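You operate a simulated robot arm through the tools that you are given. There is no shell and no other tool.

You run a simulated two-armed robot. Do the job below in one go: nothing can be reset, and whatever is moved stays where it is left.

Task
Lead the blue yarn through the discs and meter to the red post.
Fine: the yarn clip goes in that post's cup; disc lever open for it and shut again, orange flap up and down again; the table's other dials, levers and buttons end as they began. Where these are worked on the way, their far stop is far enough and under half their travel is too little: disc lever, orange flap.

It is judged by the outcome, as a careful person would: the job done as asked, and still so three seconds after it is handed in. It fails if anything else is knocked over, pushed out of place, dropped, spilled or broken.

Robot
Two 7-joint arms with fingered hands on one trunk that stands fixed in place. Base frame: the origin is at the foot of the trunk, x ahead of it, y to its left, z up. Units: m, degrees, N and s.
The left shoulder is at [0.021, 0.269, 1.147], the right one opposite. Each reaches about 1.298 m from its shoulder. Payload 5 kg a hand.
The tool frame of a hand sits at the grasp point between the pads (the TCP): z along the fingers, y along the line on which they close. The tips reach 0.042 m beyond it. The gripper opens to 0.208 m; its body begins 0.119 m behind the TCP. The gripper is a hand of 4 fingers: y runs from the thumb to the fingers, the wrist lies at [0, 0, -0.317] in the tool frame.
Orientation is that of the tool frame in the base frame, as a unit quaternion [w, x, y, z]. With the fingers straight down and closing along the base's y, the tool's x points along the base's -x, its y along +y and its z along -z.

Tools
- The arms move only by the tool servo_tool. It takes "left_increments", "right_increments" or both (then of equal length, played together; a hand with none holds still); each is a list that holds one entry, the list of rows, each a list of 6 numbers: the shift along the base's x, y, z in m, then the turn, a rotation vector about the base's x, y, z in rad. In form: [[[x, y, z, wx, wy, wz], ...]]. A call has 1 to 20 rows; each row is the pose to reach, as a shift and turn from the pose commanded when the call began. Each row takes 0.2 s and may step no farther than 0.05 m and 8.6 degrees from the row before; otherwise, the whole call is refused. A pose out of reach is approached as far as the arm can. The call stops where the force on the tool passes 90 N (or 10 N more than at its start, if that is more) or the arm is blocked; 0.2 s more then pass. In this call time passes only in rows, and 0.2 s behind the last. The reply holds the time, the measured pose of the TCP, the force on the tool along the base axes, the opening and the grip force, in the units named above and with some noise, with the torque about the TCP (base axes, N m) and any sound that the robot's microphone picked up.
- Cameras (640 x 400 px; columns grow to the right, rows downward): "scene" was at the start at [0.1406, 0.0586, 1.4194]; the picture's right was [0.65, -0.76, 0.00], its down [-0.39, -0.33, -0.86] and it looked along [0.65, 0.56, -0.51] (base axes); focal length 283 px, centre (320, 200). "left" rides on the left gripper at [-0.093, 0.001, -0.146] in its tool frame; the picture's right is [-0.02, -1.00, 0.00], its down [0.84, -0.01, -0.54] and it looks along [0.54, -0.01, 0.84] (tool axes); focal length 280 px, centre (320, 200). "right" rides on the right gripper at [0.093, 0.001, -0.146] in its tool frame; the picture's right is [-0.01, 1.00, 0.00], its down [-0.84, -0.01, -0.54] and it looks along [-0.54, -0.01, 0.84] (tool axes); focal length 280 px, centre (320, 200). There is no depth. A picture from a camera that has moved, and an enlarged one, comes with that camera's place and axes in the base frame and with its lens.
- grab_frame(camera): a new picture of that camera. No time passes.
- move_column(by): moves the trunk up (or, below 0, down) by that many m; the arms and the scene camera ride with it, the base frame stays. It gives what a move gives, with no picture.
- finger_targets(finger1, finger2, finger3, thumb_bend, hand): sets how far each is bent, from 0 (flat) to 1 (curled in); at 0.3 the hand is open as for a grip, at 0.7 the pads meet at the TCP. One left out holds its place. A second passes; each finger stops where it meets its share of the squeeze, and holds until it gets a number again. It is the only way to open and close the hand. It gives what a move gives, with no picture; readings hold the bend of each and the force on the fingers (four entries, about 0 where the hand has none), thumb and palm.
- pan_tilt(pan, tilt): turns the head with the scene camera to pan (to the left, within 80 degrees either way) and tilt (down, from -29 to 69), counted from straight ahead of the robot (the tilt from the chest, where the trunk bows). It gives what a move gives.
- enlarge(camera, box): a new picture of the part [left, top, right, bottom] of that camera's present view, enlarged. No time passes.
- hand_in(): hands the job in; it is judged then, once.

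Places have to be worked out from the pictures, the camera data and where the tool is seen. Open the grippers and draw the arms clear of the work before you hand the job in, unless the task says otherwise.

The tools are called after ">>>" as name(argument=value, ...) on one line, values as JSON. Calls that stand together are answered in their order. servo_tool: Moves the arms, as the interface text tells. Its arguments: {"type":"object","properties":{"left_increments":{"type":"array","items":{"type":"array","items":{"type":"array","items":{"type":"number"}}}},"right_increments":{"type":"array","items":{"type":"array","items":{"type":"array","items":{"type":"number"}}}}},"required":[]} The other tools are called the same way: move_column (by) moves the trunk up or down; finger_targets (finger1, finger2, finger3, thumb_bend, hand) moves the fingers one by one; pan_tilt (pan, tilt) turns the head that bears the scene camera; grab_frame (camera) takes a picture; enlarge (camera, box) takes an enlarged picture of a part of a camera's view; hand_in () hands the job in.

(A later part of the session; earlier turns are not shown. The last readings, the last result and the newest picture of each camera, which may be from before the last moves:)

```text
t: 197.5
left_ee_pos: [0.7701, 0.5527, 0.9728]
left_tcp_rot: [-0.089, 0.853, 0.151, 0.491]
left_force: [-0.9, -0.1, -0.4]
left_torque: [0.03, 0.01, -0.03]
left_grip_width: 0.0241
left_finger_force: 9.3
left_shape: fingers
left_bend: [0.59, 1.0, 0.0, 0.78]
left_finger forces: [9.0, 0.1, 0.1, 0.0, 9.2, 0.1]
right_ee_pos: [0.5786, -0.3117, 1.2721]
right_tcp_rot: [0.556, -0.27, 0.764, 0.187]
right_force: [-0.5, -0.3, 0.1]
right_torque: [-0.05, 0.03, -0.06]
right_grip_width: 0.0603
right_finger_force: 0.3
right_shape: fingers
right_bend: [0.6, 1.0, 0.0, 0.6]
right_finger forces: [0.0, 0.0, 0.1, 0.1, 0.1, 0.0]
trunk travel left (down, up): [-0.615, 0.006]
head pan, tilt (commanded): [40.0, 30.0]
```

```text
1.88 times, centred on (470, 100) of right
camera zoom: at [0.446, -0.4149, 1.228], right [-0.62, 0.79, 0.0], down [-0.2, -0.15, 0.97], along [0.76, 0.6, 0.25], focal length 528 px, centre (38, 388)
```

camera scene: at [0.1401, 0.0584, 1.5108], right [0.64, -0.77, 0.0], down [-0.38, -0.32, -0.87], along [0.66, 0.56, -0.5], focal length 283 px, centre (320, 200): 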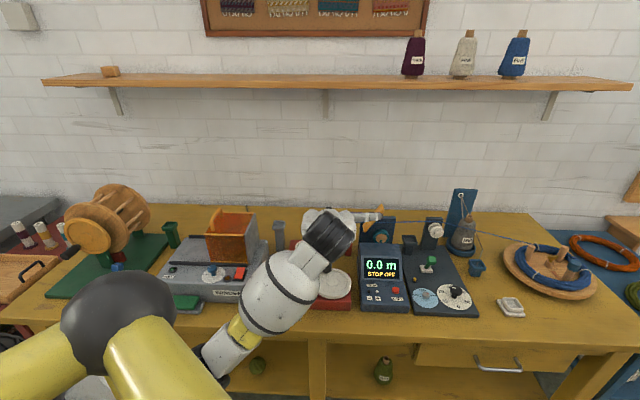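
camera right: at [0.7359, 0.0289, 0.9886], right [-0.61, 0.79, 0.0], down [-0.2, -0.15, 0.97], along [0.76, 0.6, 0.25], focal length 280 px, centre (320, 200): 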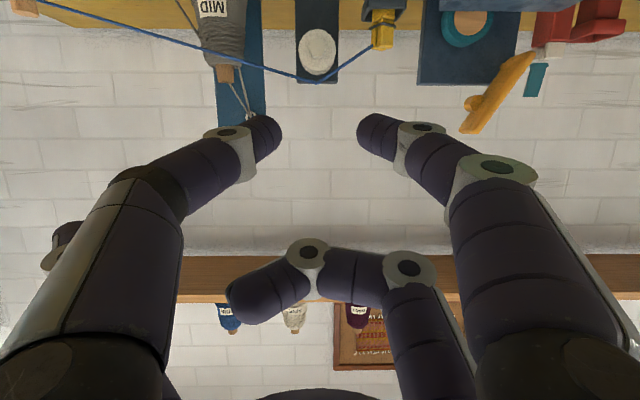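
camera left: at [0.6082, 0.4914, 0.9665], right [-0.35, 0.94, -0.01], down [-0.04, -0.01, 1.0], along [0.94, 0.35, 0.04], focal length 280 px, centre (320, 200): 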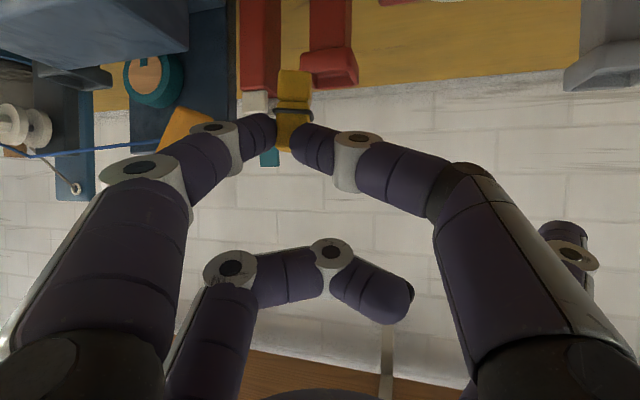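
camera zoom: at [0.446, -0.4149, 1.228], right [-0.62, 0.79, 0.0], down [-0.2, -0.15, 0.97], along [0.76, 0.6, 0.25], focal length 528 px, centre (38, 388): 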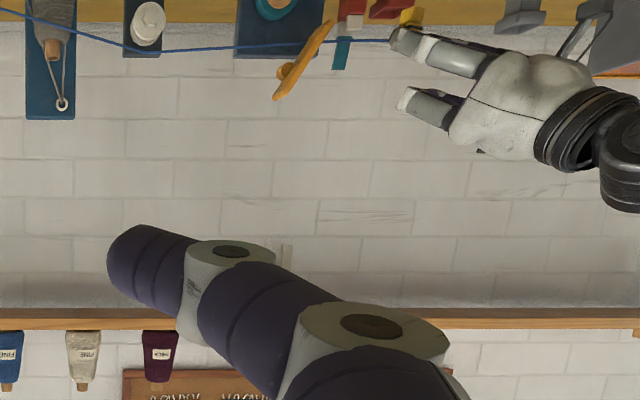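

The yarn now touches down at the pole's top too. To learn whether it is held there or just resting, I'll raise the clip 12 cm straight up and look at the yarn's shape again.

>>> servo_tool(left_increments=[[[-0.01, -0.008, 0.04, 0, 0, 0], [-0.02, -0.016, 0.08, 0, 0, 0], [-0.025, -0.02, 0.12, 0, 0, 0]]])

>>> enlarge(camera="scene", box=[300, 180, 460, 270])

>>> enlarge(camera="right", box=[320, 0, 560, 80])

```text
t: 198.3
left_ee_pos: [0.7438, 0.5341, 1.0961]
left_tcp_rot: [-0.089, 0.854, 0.15, 0.491]
left_force: [-0.7, -0.9, -0.2]
left_torque: [0.08, -0.03, 0.06]
left_grip_width: 0.0241
left_finger_force: 9.1
left_shape: fingers
left_bend: [0.59, 1.0, 0.0, 0.78]
left_finger forces: [9.2, 0.0, 0.0, 0.0, 9.0, 0.0]
right_ee_pos: [0.5786, -0.3115, 1.2727]
right_tcp_rot: [0.556, -0.27, 0.764, 0.187]
right_force: [-1.4, 0.0, 0.6]
right_torque: [0.01, -0.06, -0.01]
right_grip_width: 0.0602
right_finger_force: 0.0
right_shape: fingers
right_bend: [0.6, 1.0, 0.0, 0.6]
right_finger forces: [0.1, 0.1, 0.0, 0.1, 0.0, 0.0]
trunk travel left (down, up): [-0.615, 0.006]
head pan, tilt (commanded): [40.0, 30.0]
```

```text
4.00 times, centred on (380, 225) of scene
camera zoom: at [0.139, 0.0573, 1.5109], right [0.64, -0.77, 0.0], down [-0.38, -0.32, -0.87], along [0.66, 0.56, -0.5], focal length 1132 px, centre (80, 100)
```

zoom: 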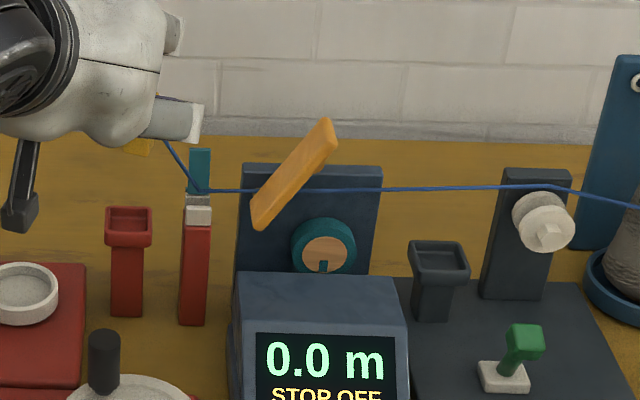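

```text
2.67 times, centred on (440, 40) of right
camera zoom: at [0.4454, -0.4156, 1.2281], right [-0.62, 0.79, 0.0], down [-0.2, -0.15, 0.97], along [0.76, 0.6, 0.25], focal length 748 px, centre (0, 627)
```

zoom: 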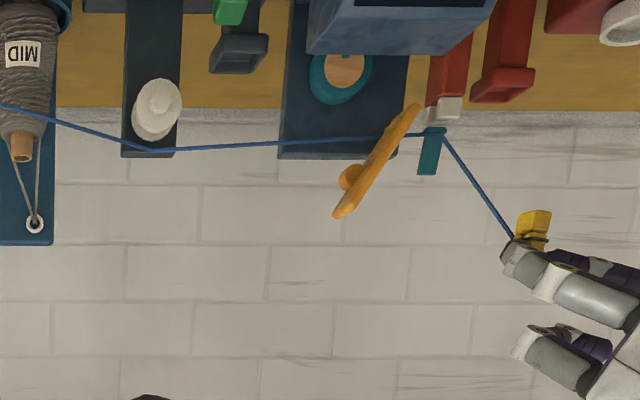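

The yarn stays down at both the discs and the pole even with the clip high, so both hold it. I'll look closely over the meter wheel for a similar bend.

>>> enlarge(camera="scene", box=[355, 215, 395, 240])

>>> enlarge(camera="right", box=[420, 20, 500, 70])

>>> enlarge(camera="scene", box=[340, 210, 370, 235])

>>> grab_frame(camera="left")

```text
16.00 times, centred on (375, 228) of scene
camera zoom: at [0.139, 0.0573, 1.5109], right [0.64, -0.77, 0.0], down [-0.38, -0.32, -0.87], along [0.66, 0.56, -0.5], focal length 4526 px, centre (-560, -240)
```

zoom: 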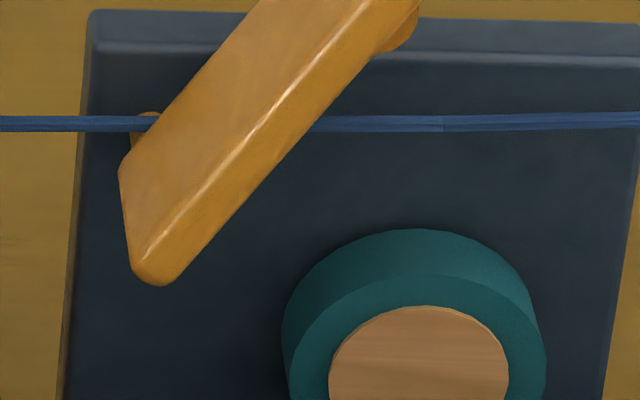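

```text
8.00 times, centred on (460, 45) of right
camera zoom: at [0.4454, -0.4156, 1.2281], right [-0.62, 0.79, 0.0], down [-0.2, -0.15, 0.97], along [0.76, 0.6, 0.25], focal length 2243 px, centre (-800, 1440)
```

zoom: 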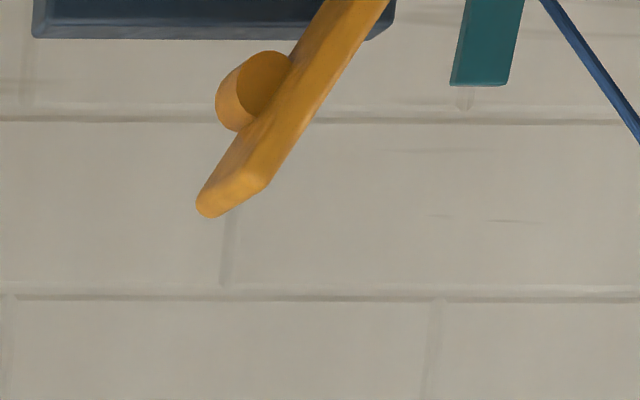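

```text
16.00 times, centred on (355, 222) of scene
camera zoom: at [0.139, 0.0573, 1.5109], right [0.64, -0.77, 0.0], down [-0.38, -0.32, -0.87], along [0.66, 0.56, -0.5], focal length 4526 px, centre (-240, -160)
```

zoom: 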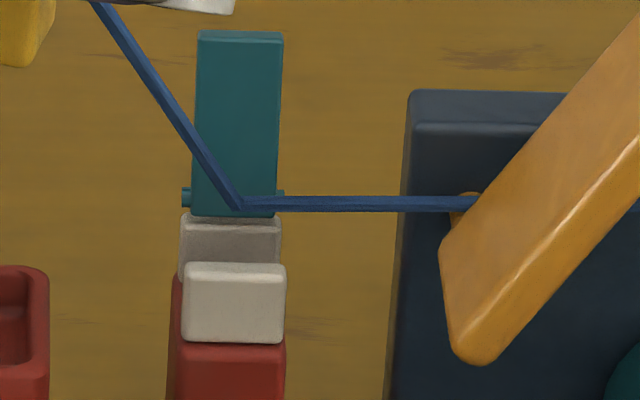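

```text
taken
camera left: at [0.5812, 0.4725, 1.0885], right [-0.35, 0.94, -0.01], down [-0.04, -0.01, 1.0], along [0.94, 0.35, 0.04], focal length 280 px, centre (320, 200)
```

left: 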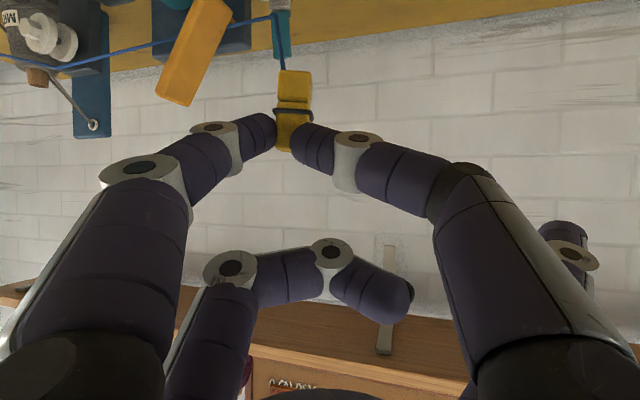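

I can now see a small node right above the wheel as well, so the meter has also caught the yarn; the pole's open slot simply lies on the line to the red post. I'll bring the clip over the red cup from above and lower it to just over the rim.

>>> servo_tool(left_increments=[[[0.0273, 0.0226, -0.005, 0, 0, 0], [0.0545, 0.0452, -0.012, 0, 0, 0], [0.0818, 0.0678, -0.02, 0, 0, 0], [0.0818, 0.0678, -0.06, 0, 0, 0], [0.0818, 0.0678, -0.1, 0, 0, 0], [0.0818, 0.0678, -0.117, 0, 0, 0]]])

>>> grab_frame(camera="left")

>>> enlarge(camera="left", box=[220, 40, 380, 160])

>>> enlarge(camera="scene", box=[290, 180, 410, 270])

>>> enlarge(camera="right", box=[430, 0, 590, 100])

```text
t: 199.7
left_ee_pos: [0.8296, 0.6035, 0.9796]
left_tcp_rot: [-0.09, 0.853, 0.152, 0.491]
left_force: [0.4, 0.7, 0.3]
left_torque: [-0.07, 0.06, -0.01]
left_grip_width: 0.024
left_finger_force: 9.4
left_shape: fingers
left_bend: [0.59, 1.0, 0.0, 0.78]
left_finger forces: [9.1, 0.0, 0.1, 0.0, 9.1, 0.0]
right_ee_pos: [0.5795, -0.3114, 1.2713]
right_tcp_rot: [0.556, -0.27, 0.763, 0.187]
right_force: [0.5, 0.4, 0.3]
right_torque: [-0.01, 0.01, -0.03]
right_grip_width: 0.0601
right_finger_force: 0.1
right_shape: fingers
right_bend: [0.6, 1.0, 0.0, 0.6]
right_finger forces: [0.1, 0.0, 0.0, 0.0, 0.0, 0.0]
trunk travel left (down, up): [-0.615, 0.006]
head pan, tilt (commanded): [40.0, 30.0]
```

```text
taken
camera left: at [0.6674, 0.5425, 0.9721], right [-0.35, 0.94, -0.01], down [-0.04, -0.01, 1.0], along [0.93, 0.35, 0.04], focal length 280 px, centre (320, 200)
```

left: 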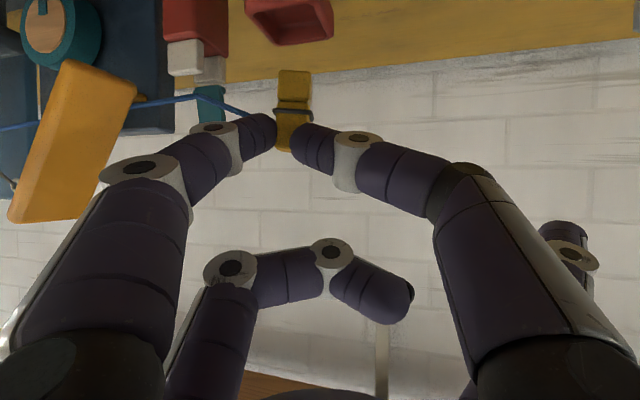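

```text
3.33 times, centred on (300, 100) of left
camera zoom: at [0.6674, 0.5425, 0.9721], right [-0.35, 0.94, -0.01], down [-0.04, -0.01, 1.0], along [0.93, 0.35, 0.04], focal length 935 px, centre (387, 533)
```

zoom: 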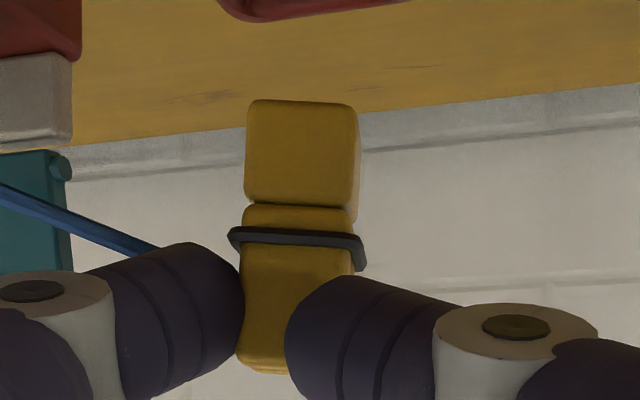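

```text
4.44 times, centred on (350, 225) of scene
camera zoom: at [0.1403, 0.0582, 1.5107], right [0.64, -0.77, 0.0], down [-0.38, -0.32, -0.87], along [0.66, 0.56, -0.5], focal length 1257 px, centre (187, 89)
```

zoom: 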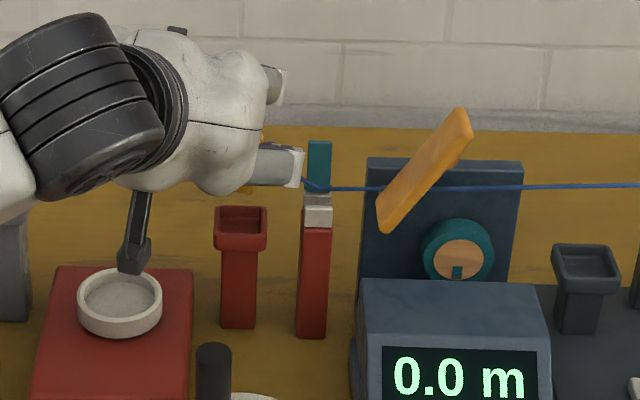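

```text
4.00 times, centred on (510, 50) of right
camera zoom: at [0.4465, -0.4149, 1.2279], right [-0.62, 0.79, 0.0], down [-0.2, -0.15, 0.97], along [0.76, 0.6, 0.25], focal length 1122 px, centre (-440, 800)
```

zoom: 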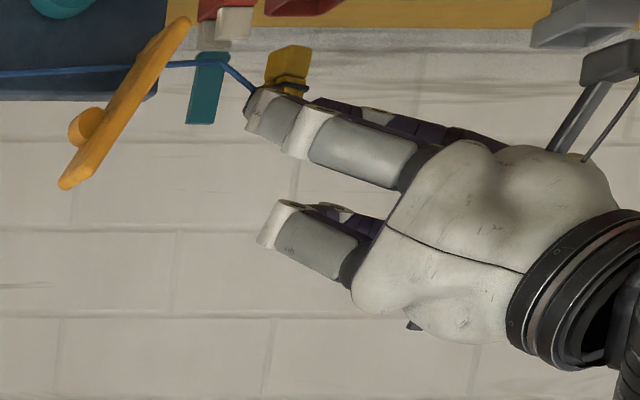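

The clip hangs over the red cup, aligned sideways. For a cross-check on depth I'll pitch the right hand's camera down a bit, since it views the cup from a different side.

>>> servo_tool(right_increments=[[[0, 0, 0, -0.0724, 0.091, 0], [0, 0, 0, -0.1449, 0.182, 0], [0, 0, 0, -0.2173, 0.2731, 0]]])

>>> grab_frame(camera="right")

>>> enlarge(camera="right", box=[440, 60, 560, 160])

```text
t: 200.5
left_ee_pos: [0.8296, 0.6055, 0.9791]
left_tcp_rot: [-0.089, 0.854, 0.151, 0.491]
left_force: [0.2, 0.4, -0.3]
left_torque: [-0.07, -0.04, -0.09]
left_grip_width: 0.0238
left_finger_force: 8.7
left_shape: fingers
left_bend: [0.59, 1.0, 0.0, 0.78]
left_finger forces: [9.0, 0.1, 0.0, 0.1, 9.0, 0.0]
right_ee_pos: [0.5794, -0.3111, 1.2711]
right_tcp_rot: [0.415, -0.3, 0.848, 0.137]
right_force: [0.2, 1.2, 0.2]
right_torque: [-0.07, -0.05, -0.05]
right_grip_width: 0.0605
right_finger_force: 0.0
right_shape: fingers
right_bend: [0.6, 1.0, 0.0, 0.6]
right_finger forces: [0.1, 0.0, 0.0, 0.1, 0.0, 0.0]
trunk travel left (down, up): [-0.615, 0.006]
head pan, tilt (commanded): [40.0, 30.0]
```

```text
taken
camera right: at [0.4425, -0.4177, 1.2877], right [-0.62, 0.79, -0.01], down [0.07, 0.07, 1.0], along [0.78, 0.61, -0.1], focal length 280 px, centre (320, 200)
```

right: 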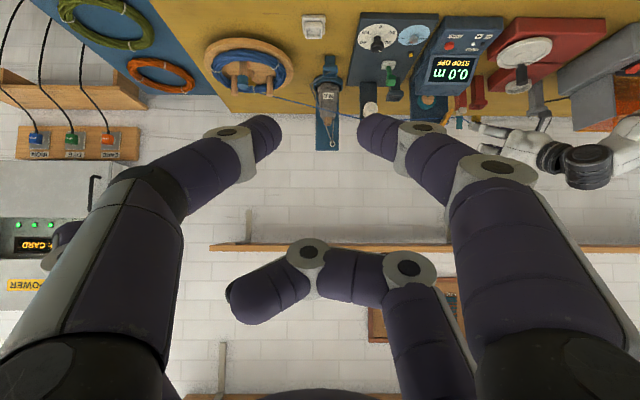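

```text
4.00 times, centred on (500, 110) of right
camera zoom: at [0.4425, -0.4177, 1.2877], right [-0.62, 0.79, -0.01], down [0.07, 0.07, 1.0], along [0.78, 0.61, -0.1], focal length 1122 px, centre (-400, 560)
```

zoom: 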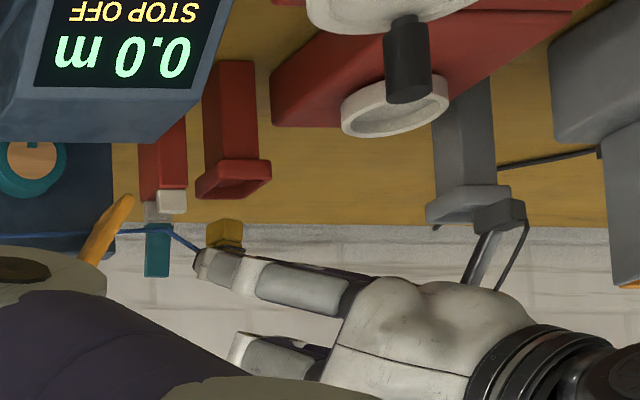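

I can see both the cup and the clip from this side. I'll enlarge that spot from all three cameras to align depth precisely.

>>> enlarge(camera="right", box=[470, 95, 520, 130])

>>> enlarge(camera="scene", box=[315, 200, 355, 230])

>>> enlarge(camera="left", box=[240, 0, 350, 80])

```text
11.43 times, centred on (495, 112) of right
camera zoom: at [0.4425, -0.4177, 1.2877], right [-0.62, 0.79, -0.01], down [0.07, 0.07, 1.0], along [0.78, 0.61, -0.1], focal length 3204 px, centre (-1680, 1200)
```

zoom: 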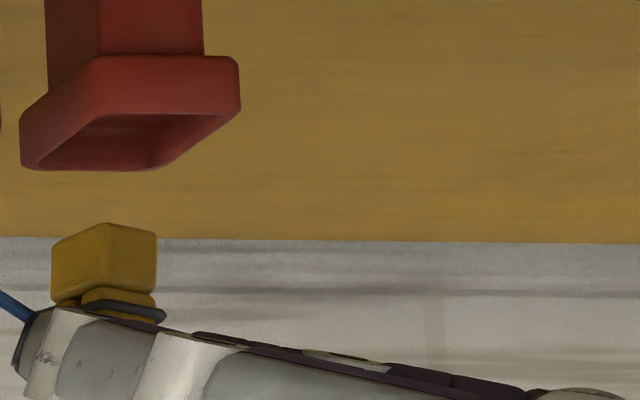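

```text
13.33 times, centred on (335, 215) of scene
camera zoom: at [0.1402, 0.0589, 1.5106], right [0.64, -0.77, 0.0], down [-0.38, -0.32, -0.87], along [0.66, 0.56, -0.5], focal length 3772 px, centre (120, 0)
```

zoom: 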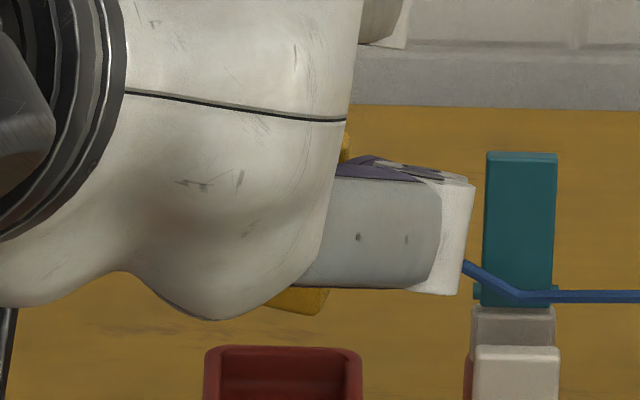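

```text
5.00 times, centred on (295, 40) of left
camera zoom: at [0.6673, 0.543, 0.9717], right [-0.35, 0.94, -0.01], down [-0.04, -0.01, 1.0], along [0.93, 0.35, 0.04], focal length 1402 px, centre (445, 1000)
```

zoom: 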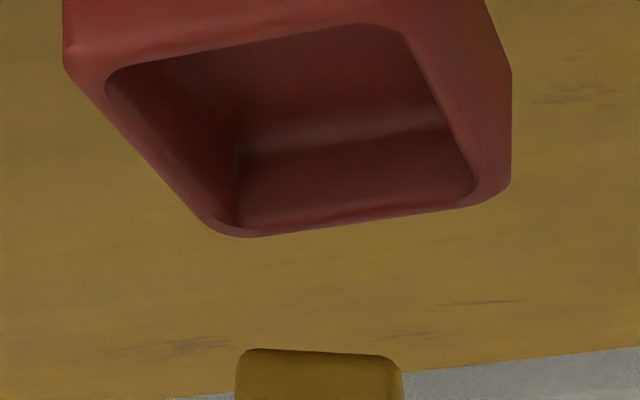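

Comparing the two side views, the clip is about 1 cm too far back and 3 mm right of the cup centre. I'll correct that and lower it partway into the cup.

>>> servo_tool(left_increments=[[[-0.0099, -0.0044, 0.0, 0, 0, 0], [-0.0099, -0.0044, -0.012, 0, 0, 0], [-0.0099, -0.0044, -0.024, 0, 0, 0]]])

>>> enlarge(camera="right", box=[470, 95, 520, 130])

>>> enlarge(camera="left", box=[240, 0, 350, 100])

```text
t: 201.3
left_ee_pos: [0.8187, 0.5993, 0.9538]
left_tcp_rot: [-0.089, 0.853, 0.152, 0.491]
left_force: [0.7, 0.2, -0.1]
left_torque: [-0.03, 0.01, -0.07]
left_grip_width: 0.0236
left_finger_force: 8.8
left_shape: fingers
left_bend: [0.59, 1.0, 0.0, 0.78]
left_finger forces: [9.1, 0.1, 0.0, 0.0, 9.1, 0.1]
right_ee_pos: [0.5786, -0.3114, 1.2707]
right_tcp_rot: [0.416, -0.3, 0.848, 0.137]
right_force: [-0.9, 0.4, 1.6]
right_torque: [-0.06, 0.01, -0.05]
right_grip_width: 0.0604
right_finger_force: 0.1
right_shape: fingers
right_bend: [0.6, 1.0, 0.0, 0.6]
right_finger forces: [0.1, 0.1, 0.1, 0.0, 0.0, 0.0]
trunk travel left (down, up): [-0.615, 0.006]
head pan, tilt (commanded): [40.0, 30.0]
```

```text
11.43 times, centred on (495, 112) of right
camera zoom: at [0.4423, -0.4181, 1.2873], right [-0.62, 0.79, -0.01], down [0.07, 0.06, 1.0], along [0.78, 0.61, -0.1], focal length 3204 px, centre (-1680, 1200)
```

zoom: 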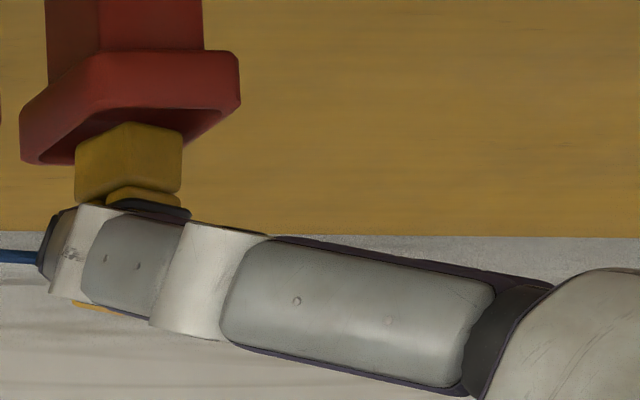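

```text
4.00 times, centred on (295, 50) of left
camera zoom: at [0.6566, 0.5373, 0.9466], right [-0.35, 0.94, -0.01], down [-0.04, -0.01, 1.0], along [0.93, 0.35, 0.04], focal length 1122 px, centre (420, 800)
```

zoom: 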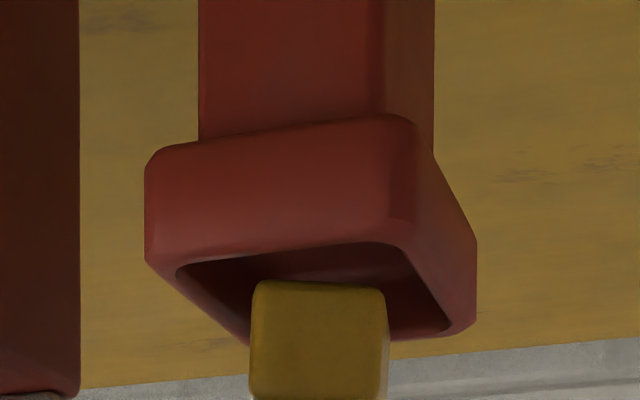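

Both views show the clip's foot centred inside the cup opening. I'll lower gently until it seats.

>>> servo_tool(left_increments=[[[0, 0, -0.006, 0, 0, 0], [0, 0, -0.011, 0, 0, 0], [0, 0, -0.015, 0, 0, 0]]])

>>> enlarge(camera="right", box=[470, 95, 520, 130])

>>> enlarge(camera="left", box=[240, 20, 350, 120])

```text
t: 202.1
left_ee_pos: [0.82, 0.5961, 0.9422]
left_tcp_rot: [-0.089, 0.852, 0.151, 0.493]
left_force: [-1.1, -0.3, 9.1]
left_torque: [-0.18, -0.17, -0.04]
left_grip_width: 0.024
left_finger_force: 9.7
left_shape: fingers
left_bend: [0.59, 1.0, 0.0, 0.78]
left_finger forces: [9.1, 0.1, 0.0, 0.0, 10.8, 0.0]
right_ee_pos: [0.5786, -0.3132, 1.2713]
right_tcp_rot: [0.416, -0.299, 0.848, 0.136]
right_force: [-0.1, -0.8, 0.2]
right_torque: [0.04, 0.03, -0.02]
right_grip_width: 0.0604
right_finger_force: 0.1
right_shape: fingers
right_bend: [0.6, 1.0, 0.0, 0.6]
right_finger forces: [0.0, 0.1, 0.0, 0.0, 0.0, 0.0]
trunk travel left (down, up): [-0.615, 0.006]
head pan, tilt (commanded): [40.0, 30.0]
```

```text
11.43 times, centred on (495, 112) of right
camera zoom: at [0.442, -0.4187, 1.2873], right [-0.62, 0.79, -0.01], down [0.07, 0.06, 1.0], along [0.78, 0.61, -0.1], focal length 3204 px, centre (-1680, 1200)
```

zoom: 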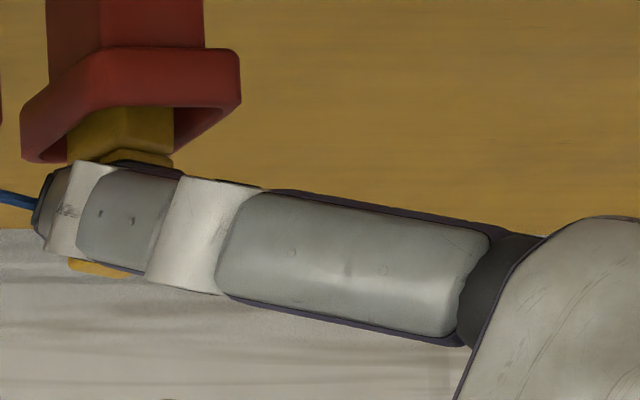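

```text
4.00 times, centred on (295, 70) of left
camera zoom: at [0.657, 0.5362, 0.9337], right [-0.35, 0.94, -0.01], down [-0.05, -0.01, 1.0], along [0.93, 0.35, 0.05], focal length 1122 px, centre (420, 720)
```

zoom: 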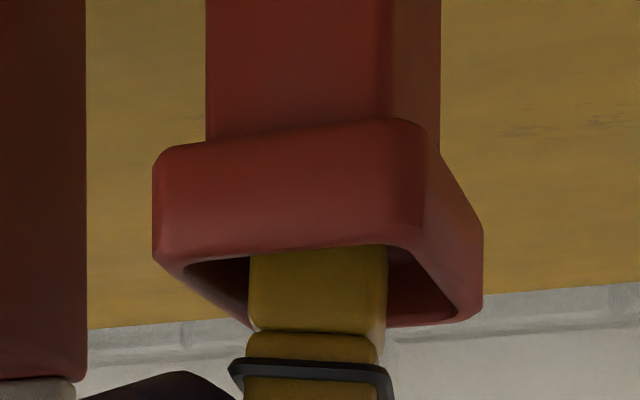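

The clip is seated in the red cup (9 N from its floor). I'll ease the pressure, open the grip without swinging toward the pole, and check before withdrawing.

>>> servo_tool(left_increments=[[[0, 0, 0.004, 0, 0, 0]]])

>>> finger_targets(hand="left", finger1=0.53, thumb_bend=0.68)

>>> enlarge(camera="left", box=[220, 20, 380, 140])

>>> enlarge(camera="right", box=[460, 95, 520, 135])

```text
t: 202.5
left_ee_pos: [0.818, 0.5985, 0.9413]
left_tcp_rot: [-0.089, 0.854, 0.151, 0.491]
left_force: [0.2, 0.4, -0.1]
left_torque: [-0.01, -0.01, -0.02]
left_grip_width: 0.0238
left_finger_force: 9.7
left_shape: fingers
left_bend: [0.59, 1.0, 0.0, 0.78]
left_finger forces: [8.7, 0.1, 0.0, 0.0, 9.5, 0.1]
right_ee_pos: [0.5797, -0.3126, 1.2717]
right_tcp_rot: [0.416, -0.3, 0.848, 0.137]
right_force: [0.8, -0.3, -0.2]
right_torque: [0.0, 0.0, 0.0]
right_grip_width: 0.0605
right_finger_force: 0.1
right_shape: fingers
right_bend: [0.6, 1.0, 0.0, 0.6]
right_finger forces: [0.1, 0.0, 0.0, 0.0, 0.0, 0.0]
trunk travel left (down, up): [-0.615, 0.006]
head pan, tilt (commanded): [40.0, 30.0]
```

```text
t: 203.5
left_ee_pos: [0.8193, 0.5972, 0.9431]
left_tcp_rot: [-0.09, 0.853, 0.152, 0.491]
left_force: [-0.7, -0.9, 0.4]
left_torque: [0.0, -0.01, -0.01]
left_grip_width: 0.0585
left_finger_force: 0.0
left_shape: fingers
left_bend: [0.53, 1.0, 0.0, 0.68]
left_finger forces: [0.0, 0.1, 0.1, 0.0, 0.0, 0.1]
right_ee_pos: [0.5787, -0.3122, 1.2713]
right_tcp_rot: [0.416, -0.3, 0.848, 0.137]
right_force: [0.5, -0.3, -0.6]
right_torque: [0.0, 0.01, 0.0]
right_grip_width: 0.0603
right_finger_force: 0.2
right_shape: fingers
right_bend: [0.6, 1.0, 0.0, 0.6]
right_finger forces: [0.0, 0.0, 0.0, 0.0, 0.0, 0.1]
trunk travel left (down, up): [-0.615, 0.006]
head pan, tilt (commanded): [40.0, 30.0]
```

```text
3.33 times, centred on (300, 80) of left
camera zoom: at [0.6559, 0.5362, 0.9365], right [-0.35, 0.94, -0.01], down [-0.04, -0.01, 1.0], along [0.93, 0.35, 0.04], focal length 935 px, centre (387, 600)
```

zoom: 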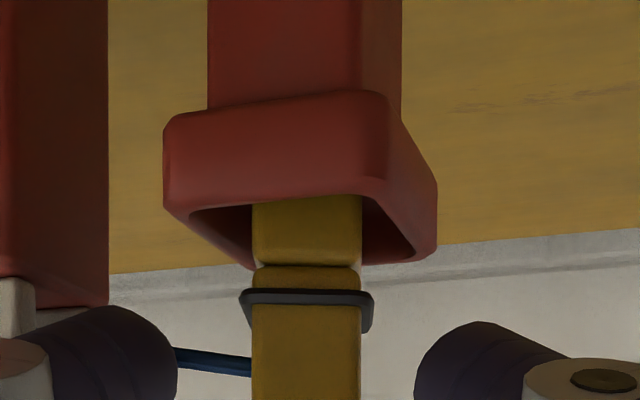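

```text
10.00 times, centred on (490, 115) of right
camera zoom: at [0.4425, -0.4184, 1.2871], right [-0.62, 0.79, -0.01], down [0.07, 0.06, 1.0], along [0.78, 0.61, -0.1], focal length 2804 px, centre (-1380, 1050)
```

zoom: 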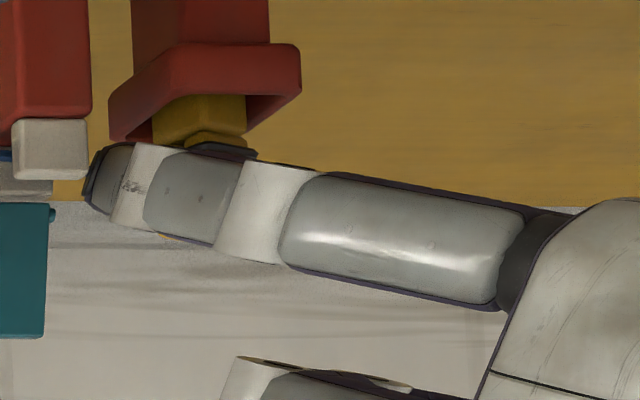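

The clip stands upright in the red cup on its own. I'll withdraw the left hand straight back along its fingers and then up.

>>> servo_tool(left_increments=[[[-0.0162, -0.0061, 0.01, 0, 0, 0], [-0.0324, -0.0121, 0.02, 0, 0, 0], [-0.0568, -0.0212, 0.035, 0, 0, 0], [-0.0811, -0.0303, 0.055, 0, 0, 0], [-0.1, -0.035, 0.09, 0, 0, 0], [-0.12, -0.04, 0.13, 0, 0, 0], [-0.14, -0.03, 0.16, 0, 0, 0]]])

>>> grab_frame(camera="scene")

>>> enlarge(camera="scene", box=[310, 190, 450, 280])

>>> enlarge(camera="right", box=[380, 70, 540, 160])

```text
t: 205.1
left_ee_pos: [0.6765, 0.5664, 1.1065]
left_tcp_rot: [-0.089, 0.854, 0.15, 0.491]
left_force: [-0.2, 0.5, 0.7]
left_torque: [0.0, -0.01, 0.01]
left_grip_width: 0.0586
left_finger_force: 0.1
left_shape: fingers
left_bend: [0.53, 1.0, 0.0, 0.68]
left_finger forces: [0.0, 0.0, 0.0, 0.0, 0.0, 0.0]
right_ee_pos: [0.5797, -0.3125, 1.2709]
right_tcp_rot: [0.416, -0.3, 0.847, 0.137]
right_force: [-0.5, -0.7, -0.3]
right_torque: [0.03, -0.06, -0.04]
right_grip_width: 0.0604
right_finger_force: 0.0
right_shape: fingers
right_bend: [0.6, 1.0, 0.0, 0.6]
right_finger forces: [0.1, 0.0, 0.0, 0.0, 0.0, 0.0]
trunk travel left (down, up): [-0.615, 0.006]
head pan, tilt (commanded): [40.0, 30.0]
```

```text
taken
camera scene: at [0.1395, 0.0579, 1.5109], right [0.64, -0.77, 0.0], down [-0.38, -0.32, -0.87], along [0.66, 0.56, -0.5], focal length 283 px, centre (320, 200)
```

scene: 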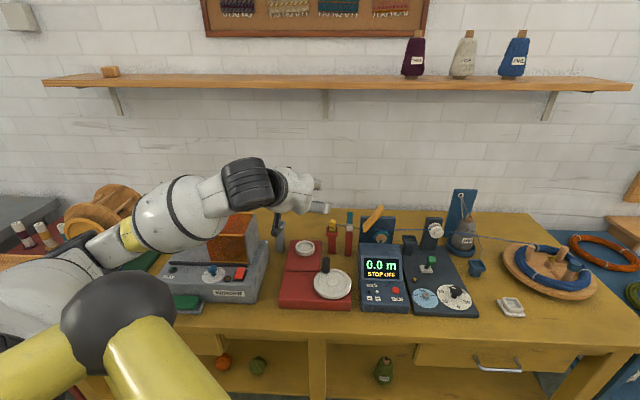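

```text
4.44 times, centred on (380, 235) of scene
camera zoom: at [0.1395, 0.0579, 1.5109], right [0.64, -0.77, 0.0], down [-0.38, -0.32, -0.87], along [0.66, 0.56, -0.5], focal length 1257 px, centre (53, 44)
```

zoom: 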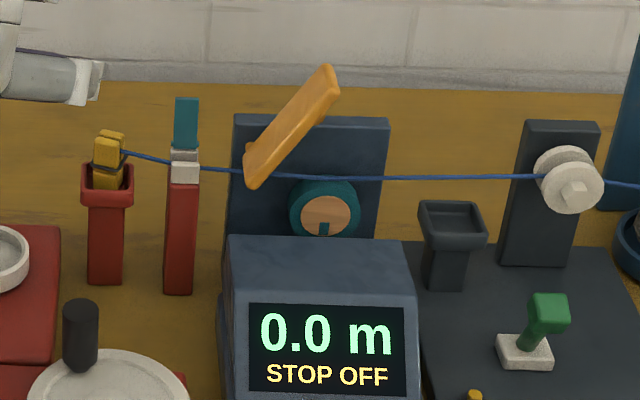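

```text
4.00 times, centred on (460, 115) of right
camera zoom: at [0.4419, -0.4186, 1.2874], right [-0.62, 0.79, -0.01], down [0.07, 0.06, 1.0], along [0.78, 0.61, -0.1], focal length 1122 px, centre (-240, 540)
```

zoom: 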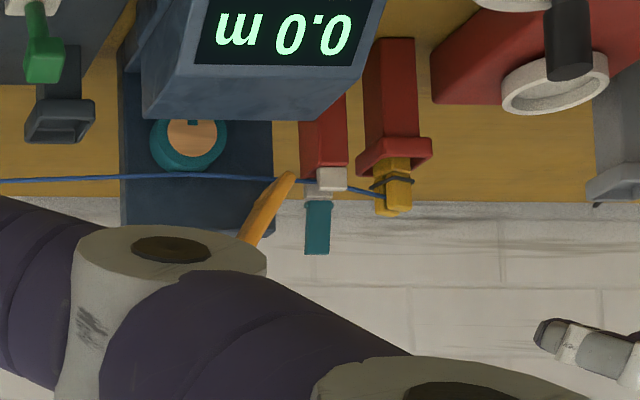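

The yarn has settled properly: it now runs between the discs at axis height, over the top of the meter wheel, and on to the clip in the red cup. Next I'll lower the flap with the left hand: straight finger1 as a bar, turned to point along the bench's depth and held above the flap's free end.

>>> finger_targets(hand="left", finger1=0.3, thumb_bend=0.0)

>>> servo_tool(left_increments=[[[0.01, 0.0, 0.02, 0, 0, 0.105], [0.03, -0.005, 0.03, 0, 0, 0.209], [0.06, -0.012, 0.03, 0, 0, 0.314], [0.095, -0.022, 0.02, 0, 0, 0.314], [0.12, -0.032, 0.0, 0, 0, 0.314], [0.1406, -0.0415, -0.025, 0, 0, 0.314]]])

>>> enlarge(camera="scene", box=[310, 170, 450, 280])

>>> enlarge(camera="right", box=[400, 70, 520, 150])

>>> grab_frame(camera="left")

```text
t: 206.1
left_ee_pos: [0.6766, 0.5681, 1.1058]
left_tcp_rot: [-0.09, 0.853, 0.152, 0.491]
left_force: [-1.2, 0.4, 0.6]
left_torque: [-0.01, -0.01, 0.02]
left_grip_width: 0.2613
left_finger_force: 0.2
left_shape: fingers
left_bend: [0.3, 1.0, 0.0, 0.0]
left_finger forces: [0.0, 0.0, 0.0, 0.0, 0.1, 0.1]
right_ee_pos: [0.5794, -0.3115, 1.271]
right_tcp_rot: [0.416, -0.3, 0.848, 0.137]
right_force: [-0.6, 0.1, 0.8]
right_torque: [0.0, -0.01, -0.03]
right_grip_width: 0.0603
right_finger_force: 0.1
right_shape: fingers
right_bend: [0.6, 1.0, 0.0, 0.6]
right_finger forces: [0.0, 0.0, 0.0, 0.0, 0.1, 0.0]
trunk travel left (down, up): [-0.615, 0.006]
head pan, tilt (commanded): [40.0, 30.0]
```

```text
t: 207.5
left_ee_pos: [0.8229, 0.5292, 1.0789]
left_tcp_rot: [-0.165, 0.819, 0.283, 0.472]
left_force: [-0.4, 0.7, 0.4]
left_torque: [-0.03, 0.05, -0.03]
left_grip_width: 0.2612
left_finger_force: 0.0
left_shape: fingers
left_bend: [0.3, 1.0, 0.0, 0.0]
left_finger forces: [0.0, 0.0, 0.0, 0.1, 0.1, 0.0]
right_ee_pos: [0.5793, -0.3126, 1.2696]
right_tcp_rot: [0.416, -0.3, 0.848, 0.137]
right_force: [0.6, 0.8, 0.1]
right_torque: [0.01, 0.05, 0.09]
right_grip_width: 0.0603
right_finger_force: 0.1
right_shape: fingers
right_bend: [0.6, 1.0, 0.0, 0.6]
right_finger forces: [0.0, 0.1, 0.0, 0.0, 0.0, 0.0]
trunk travel left (down, up): [-0.615, 0.006]
head pan, tilt (commanded): [40.0, 30.0]
```

```text
3.64 times, centred on (380, 225) of scene
camera zoom: at [0.1409, 0.0579, 1.5106], right [0.64, -0.77, 0.0], down [-0.38, -0.32, -0.87], along [0.66, 0.56, -0.5], focal length 1029 px, centre (102, 109)
```

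zoom: 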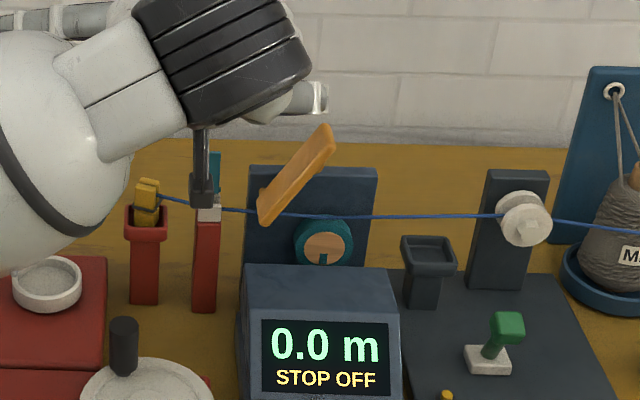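

```text
5.00 times, centred on (460, 110) of right
camera zoom: at [0.4434, -0.4183, 1.2867], right [-0.62, 0.79, 0.0], down [0.07, 0.06, 1.0], along [0.78, 0.61, -0.1], focal length 1402 px, centre (-380, 650)
```

zoom: 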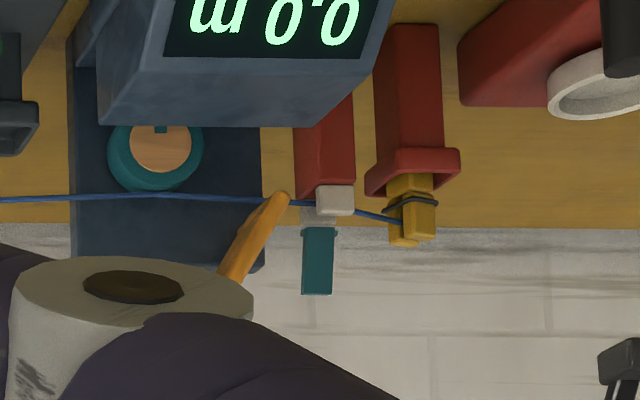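

```text
taken
camera left: at [0.6874, 0.4203, 1.0718], right [-0.63, 0.78, -0.01], down [-0.04, -0.02, 1.0], along [0.78, 0.62, 0.04], focal length 280 px, centre (320, 200)
```

left: 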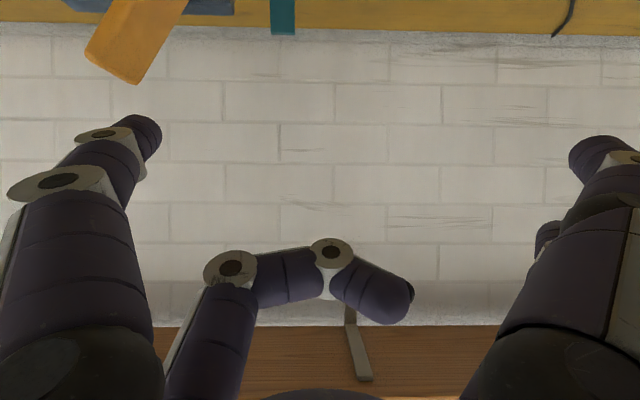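

Finger1 is just above the raised flap's end. I'll sweep it down along the flap's arc, stopping short of fully closed to check.

>>> servo_tool(left_increments=[[[0.0025, -0.0031, -0.035, 0, 0, 0], [0.0025, -0.0031, -0.05, 0, 0, 0], [0.0105, -0.0132, -0.056, 0, 0, 0], [0.0211, -0.0265, -0.07, 0, 0, 0], [0.0267, -0.0336, -0.081, 0, 0, 0]]])

>>> enlarge(camera="scene", box=[330, 190, 430, 260])

>>> enlarge(camera="right", box=[400, 70, 520, 150])

```text
t: 208.7
left_ee_pos: [0.8496, 0.4923, 0.9988]
left_tcp_rot: [-0.165, 0.819, 0.282, 0.471]
left_force: [-0.2, -0.8, 0.7]
left_torque: [-0.04, -0.01, -0.01]
left_grip_width: 0.2613
left_finger_force: 0.1
left_shape: fingers
left_bend: [0.3, 1.0, 0.0, 0.0]
left_finger forces: [0.0, 0.1, 0.0, 0.0, 0.0, 0.1]
right_ee_pos: [0.5798, -0.3127, 1.2712]
right_tcp_rot: [0.415, -0.299, 0.848, 0.136]
right_force: [-0.1, 0.5, -0.8]
right_torque: [-0.01, -0.01, 0.01]
right_grip_width: 0.0604
right_finger_force: 0.0
right_shape: fingers
right_bend: [0.6, 1.0, 0.0, 0.6]
right_finger forces: [0.1, 0.0, 0.0, 0.0, 0.0, 0.0]
trunk travel left (down, up): [-0.615, 0.006]
head pan, tilt (commanded): [40.0, 30.0]
```

```text
5.71 times, centred on (380, 225) of scene
camera zoom: at [0.1399, 0.058, 1.5107], right [0.64, -0.77, 0.0], down [-0.38, -0.32, -0.87], along [0.66, 0.56, -0.5], focal length 1617 px, centre (-23, 57)
```

zoom: 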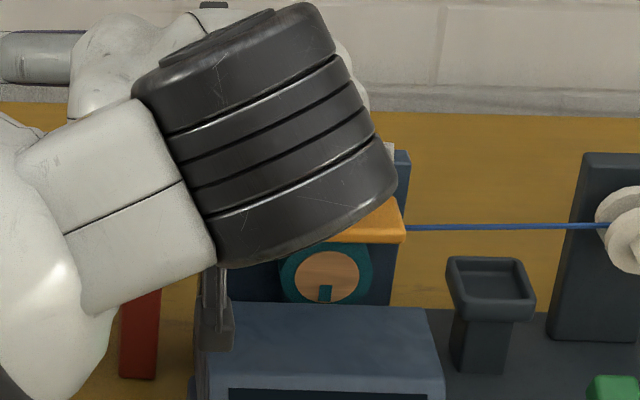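

```text
5.00 times, centred on (460, 110) of right
camera zoom: at [0.4424, -0.4184, 1.2871], right [-0.62, 0.79, -0.01], down [0.07, 0.06, 1.0], along [0.78, 0.61, -0.1], focal length 1402 px, centre (-380, 650)
```

zoom: 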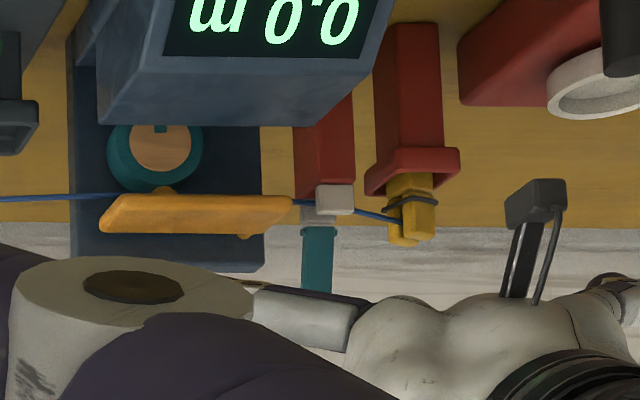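

The flap dropped shut by itself after the nudge. I'll press very lightly on it to make sure it is fully down.

>>> servo_tool(left_increments=[[[0.002, -0.0025, -0.01, 0, 0, 0], [0.004, -0.005, -0.018, 0, 0, 0], [0.004, -0.005, -0.024, 0, 0, 0]]])

>>> enlarge(camera="right", box=[400, 70, 520, 150])

```text
t: 209.5
left_ee_pos: [0.8527, 0.4885, 0.973]
left_tcp_rot: [-0.165, 0.819, 0.283, 0.472]
left_force: [0.5, 0.0, 0.8]
left_torque: [-0.02, 0.06, -0.01]
left_grip_width: 0.2614
left_finger_force: 0.1
left_shape: fingers
left_bend: [0.3, 1.0, 0.0, 0.0]
left_finger forces: [0.1, 0.0, 0.0, 0.0, 0.0, 0.0]
right_ee_pos: [0.5787, -0.3126, 1.2713]
right_tcp_rot: [0.415, -0.3, 0.848, 0.137]
right_force: [0.1, 0.1, -0.6]
right_torque: [0.0, 0.02, -0.06]
right_grip_width: 0.0603
right_finger_force: 0.1
right_shape: fingers
right_bend: [0.6, 1.0, 0.0, 0.6]
right_finger forces: [0.1, 0.0, 0.1, 0.1, 0.0, 0.0]
trunk travel left (down, up): [-0.615, 0.006]
head pan, tilt (commanded): [40.0, 30.0]
```

```text
5.00 times, centred on (460, 110) of right
camera zoom: at [0.4424, -0.4183, 1.2872], right [-0.62, 0.79, -0.01], down [0.07, 0.06, 1.0], along [0.78, 0.61, -0.1], focal length 1402 px, centre (-380, 650)
```

zoom: 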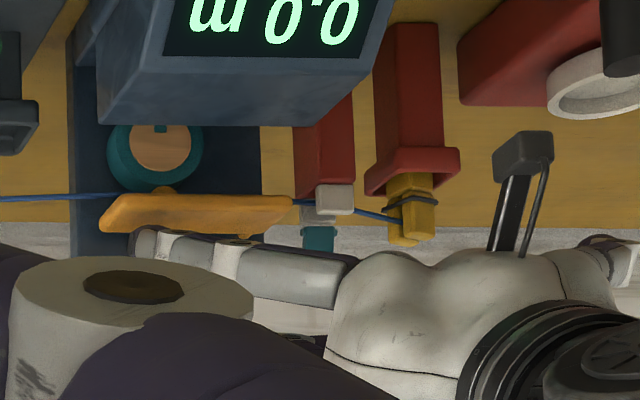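

No contact yet; a few millimetres more.

>>> servo_tool(left_increments=[[[0, 0, -0.004, 0, 0, 0], [0, 0, -0.008, 0, 0, 0]]])

>>> enlarge(camera="right", box=[410, 95, 490, 140])

```text
t: 210.1
left_ee_pos: [0.8505, 0.4885, 0.9663]
left_tcp_rot: [-0.166, 0.819, 0.283, 0.47]
left_force: [-0.3, 0.1, 0.1]
left_torque: [0.01, -0.04, 0.02]
left_grip_width: 0.2613
left_finger_force: 0.3
left_shape: fingers
left_bend: [0.3, 1.0, 0.0, 0.0]
left_finger forces: [0.5, 0.0, 0.0, 0.0, 0.0, 0.0]
right_ee_pos: [0.579, -0.3122, 1.2701]
right_tcp_rot: [0.416, -0.299, 0.848, 0.137]
right_force: [0.2, -0.3, 0.0]
right_torque: [0.02, 0.01, 0.0]
right_grip_width: 0.0606
right_finger_force: 0.0
right_shape: fingers
right_bend: [0.6, 1.0, 0.0, 0.6]
right_finger forces: [0.0, 0.0, 0.0, 0.1, 0.0, 0.0]
trunk travel left (down, up): [-0.615, 0.006]
head pan, tilt (commanded): [40.0, 30.0]
```

```text
8.00 times, centred on (450, 118) of right
camera zoom: at [0.4425, -0.4185, 1.2871], right [-0.62, 0.79, -0.01], down [0.07, 0.06, 1.0], along [0.78, 0.61, -0.1], focal length 2243 px, centre (-720, 860)
```

zoom: 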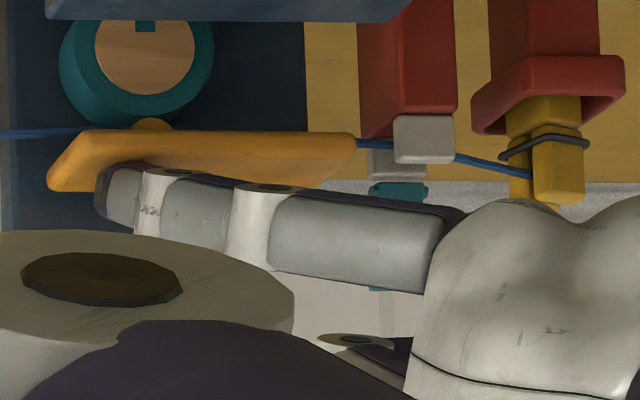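

Light contact (0.5 N) and the flap lies flat with its roller on the wheel, so it is down. I'll lift the left hand away and park it to the left.

>>> servo_tool(left_increments=[[[-0.005, 0.002, 0.03, 0, 0, 0], [-0.015, 0.005, 0.07, 0, 0, 0], [-0.035, 0.015, 0.11, 0, 0, 0], [-0.065, 0.03, 0.14, 0, 0, 0], [-0.1, 0.05, 0.16, 0, 0, 0], [-0.14, 0.07, 0.17, 0, 0, 0], [-0.18, 0.09, 0.18, 0, 0, 0], [-0.22, 0.11, 0.18, 0, 0, 0], [-0.26, 0.13, 0.18, 0, 0, 0]]])

>>> grab_frame(camera="scene")

>>> enlarge(camera="scene", box=[310, 190, 460, 290])

```text
t: 212.1
left_ee_pos: [0.5921, 0.6213, 1.1458]
left_tcp_rot: [-0.165, 0.82, 0.282, 0.47]
left_force: [0.3, 0.4, -0.3]
left_torque: [-0.02, 0.01, 0.02]
left_grip_width: 0.2616
left_finger_force: 0.1
left_shape: fingers
left_bend: [0.3, 1.0, 0.0, 0.0]
left_finger forces: [0.0, 0.0, 0.0, 0.1, 0.0, 0.1]
right_ee_pos: [0.5788, -0.3117, 1.2712]
right_tcp_rot: [0.416, -0.299, 0.848, 0.137]
right_force: [0.4, -0.2, -0.3]
right_torque: [0.0, -0.03, 0.0]
right_grip_width: 0.0604
right_finger_force: 0.0
right_shape: fingers
right_bend: [0.6, 1.0, 0.0, 0.6]
right_finger forces: [0.1, 0.0, 0.0, 0.1, 0.0, 0.1]
trunk travel left (down, up): [-0.615, 0.006]
head pan, tilt (commanded): [40.0, 30.0]
```

```text
taken
camera scene: at [0.14, 0.0579, 1.5108], right [0.64, -0.77, 0.0], down [-0.38, -0.32, -0.87], along [0.66, 0.56, -0.5], focal length 283 px, centre (320, 200)
```

scene: 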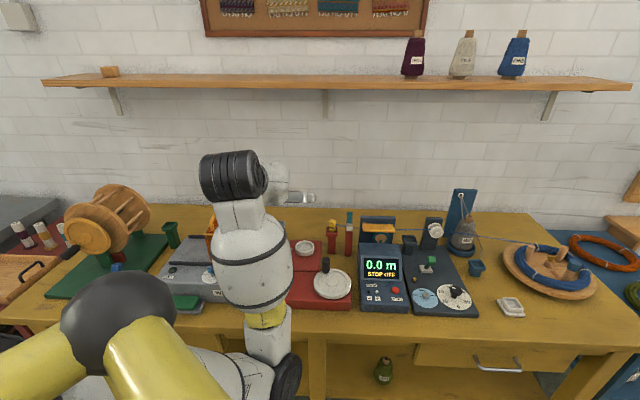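

```text
4.00 times, centred on (385, 240) of scene
camera zoom: at [0.14, 0.0579, 1.5108], right [0.64, -0.77, 0.0], down [-0.38, -0.32, -0.87], along [0.66, 0.56, -0.5], focal length 1132 px, centre (60, 40)
```

zoom: 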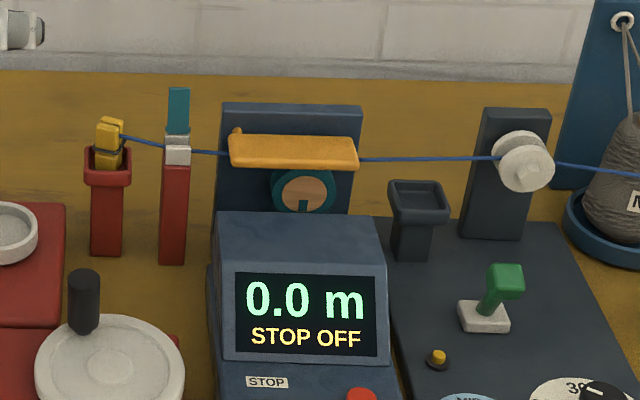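

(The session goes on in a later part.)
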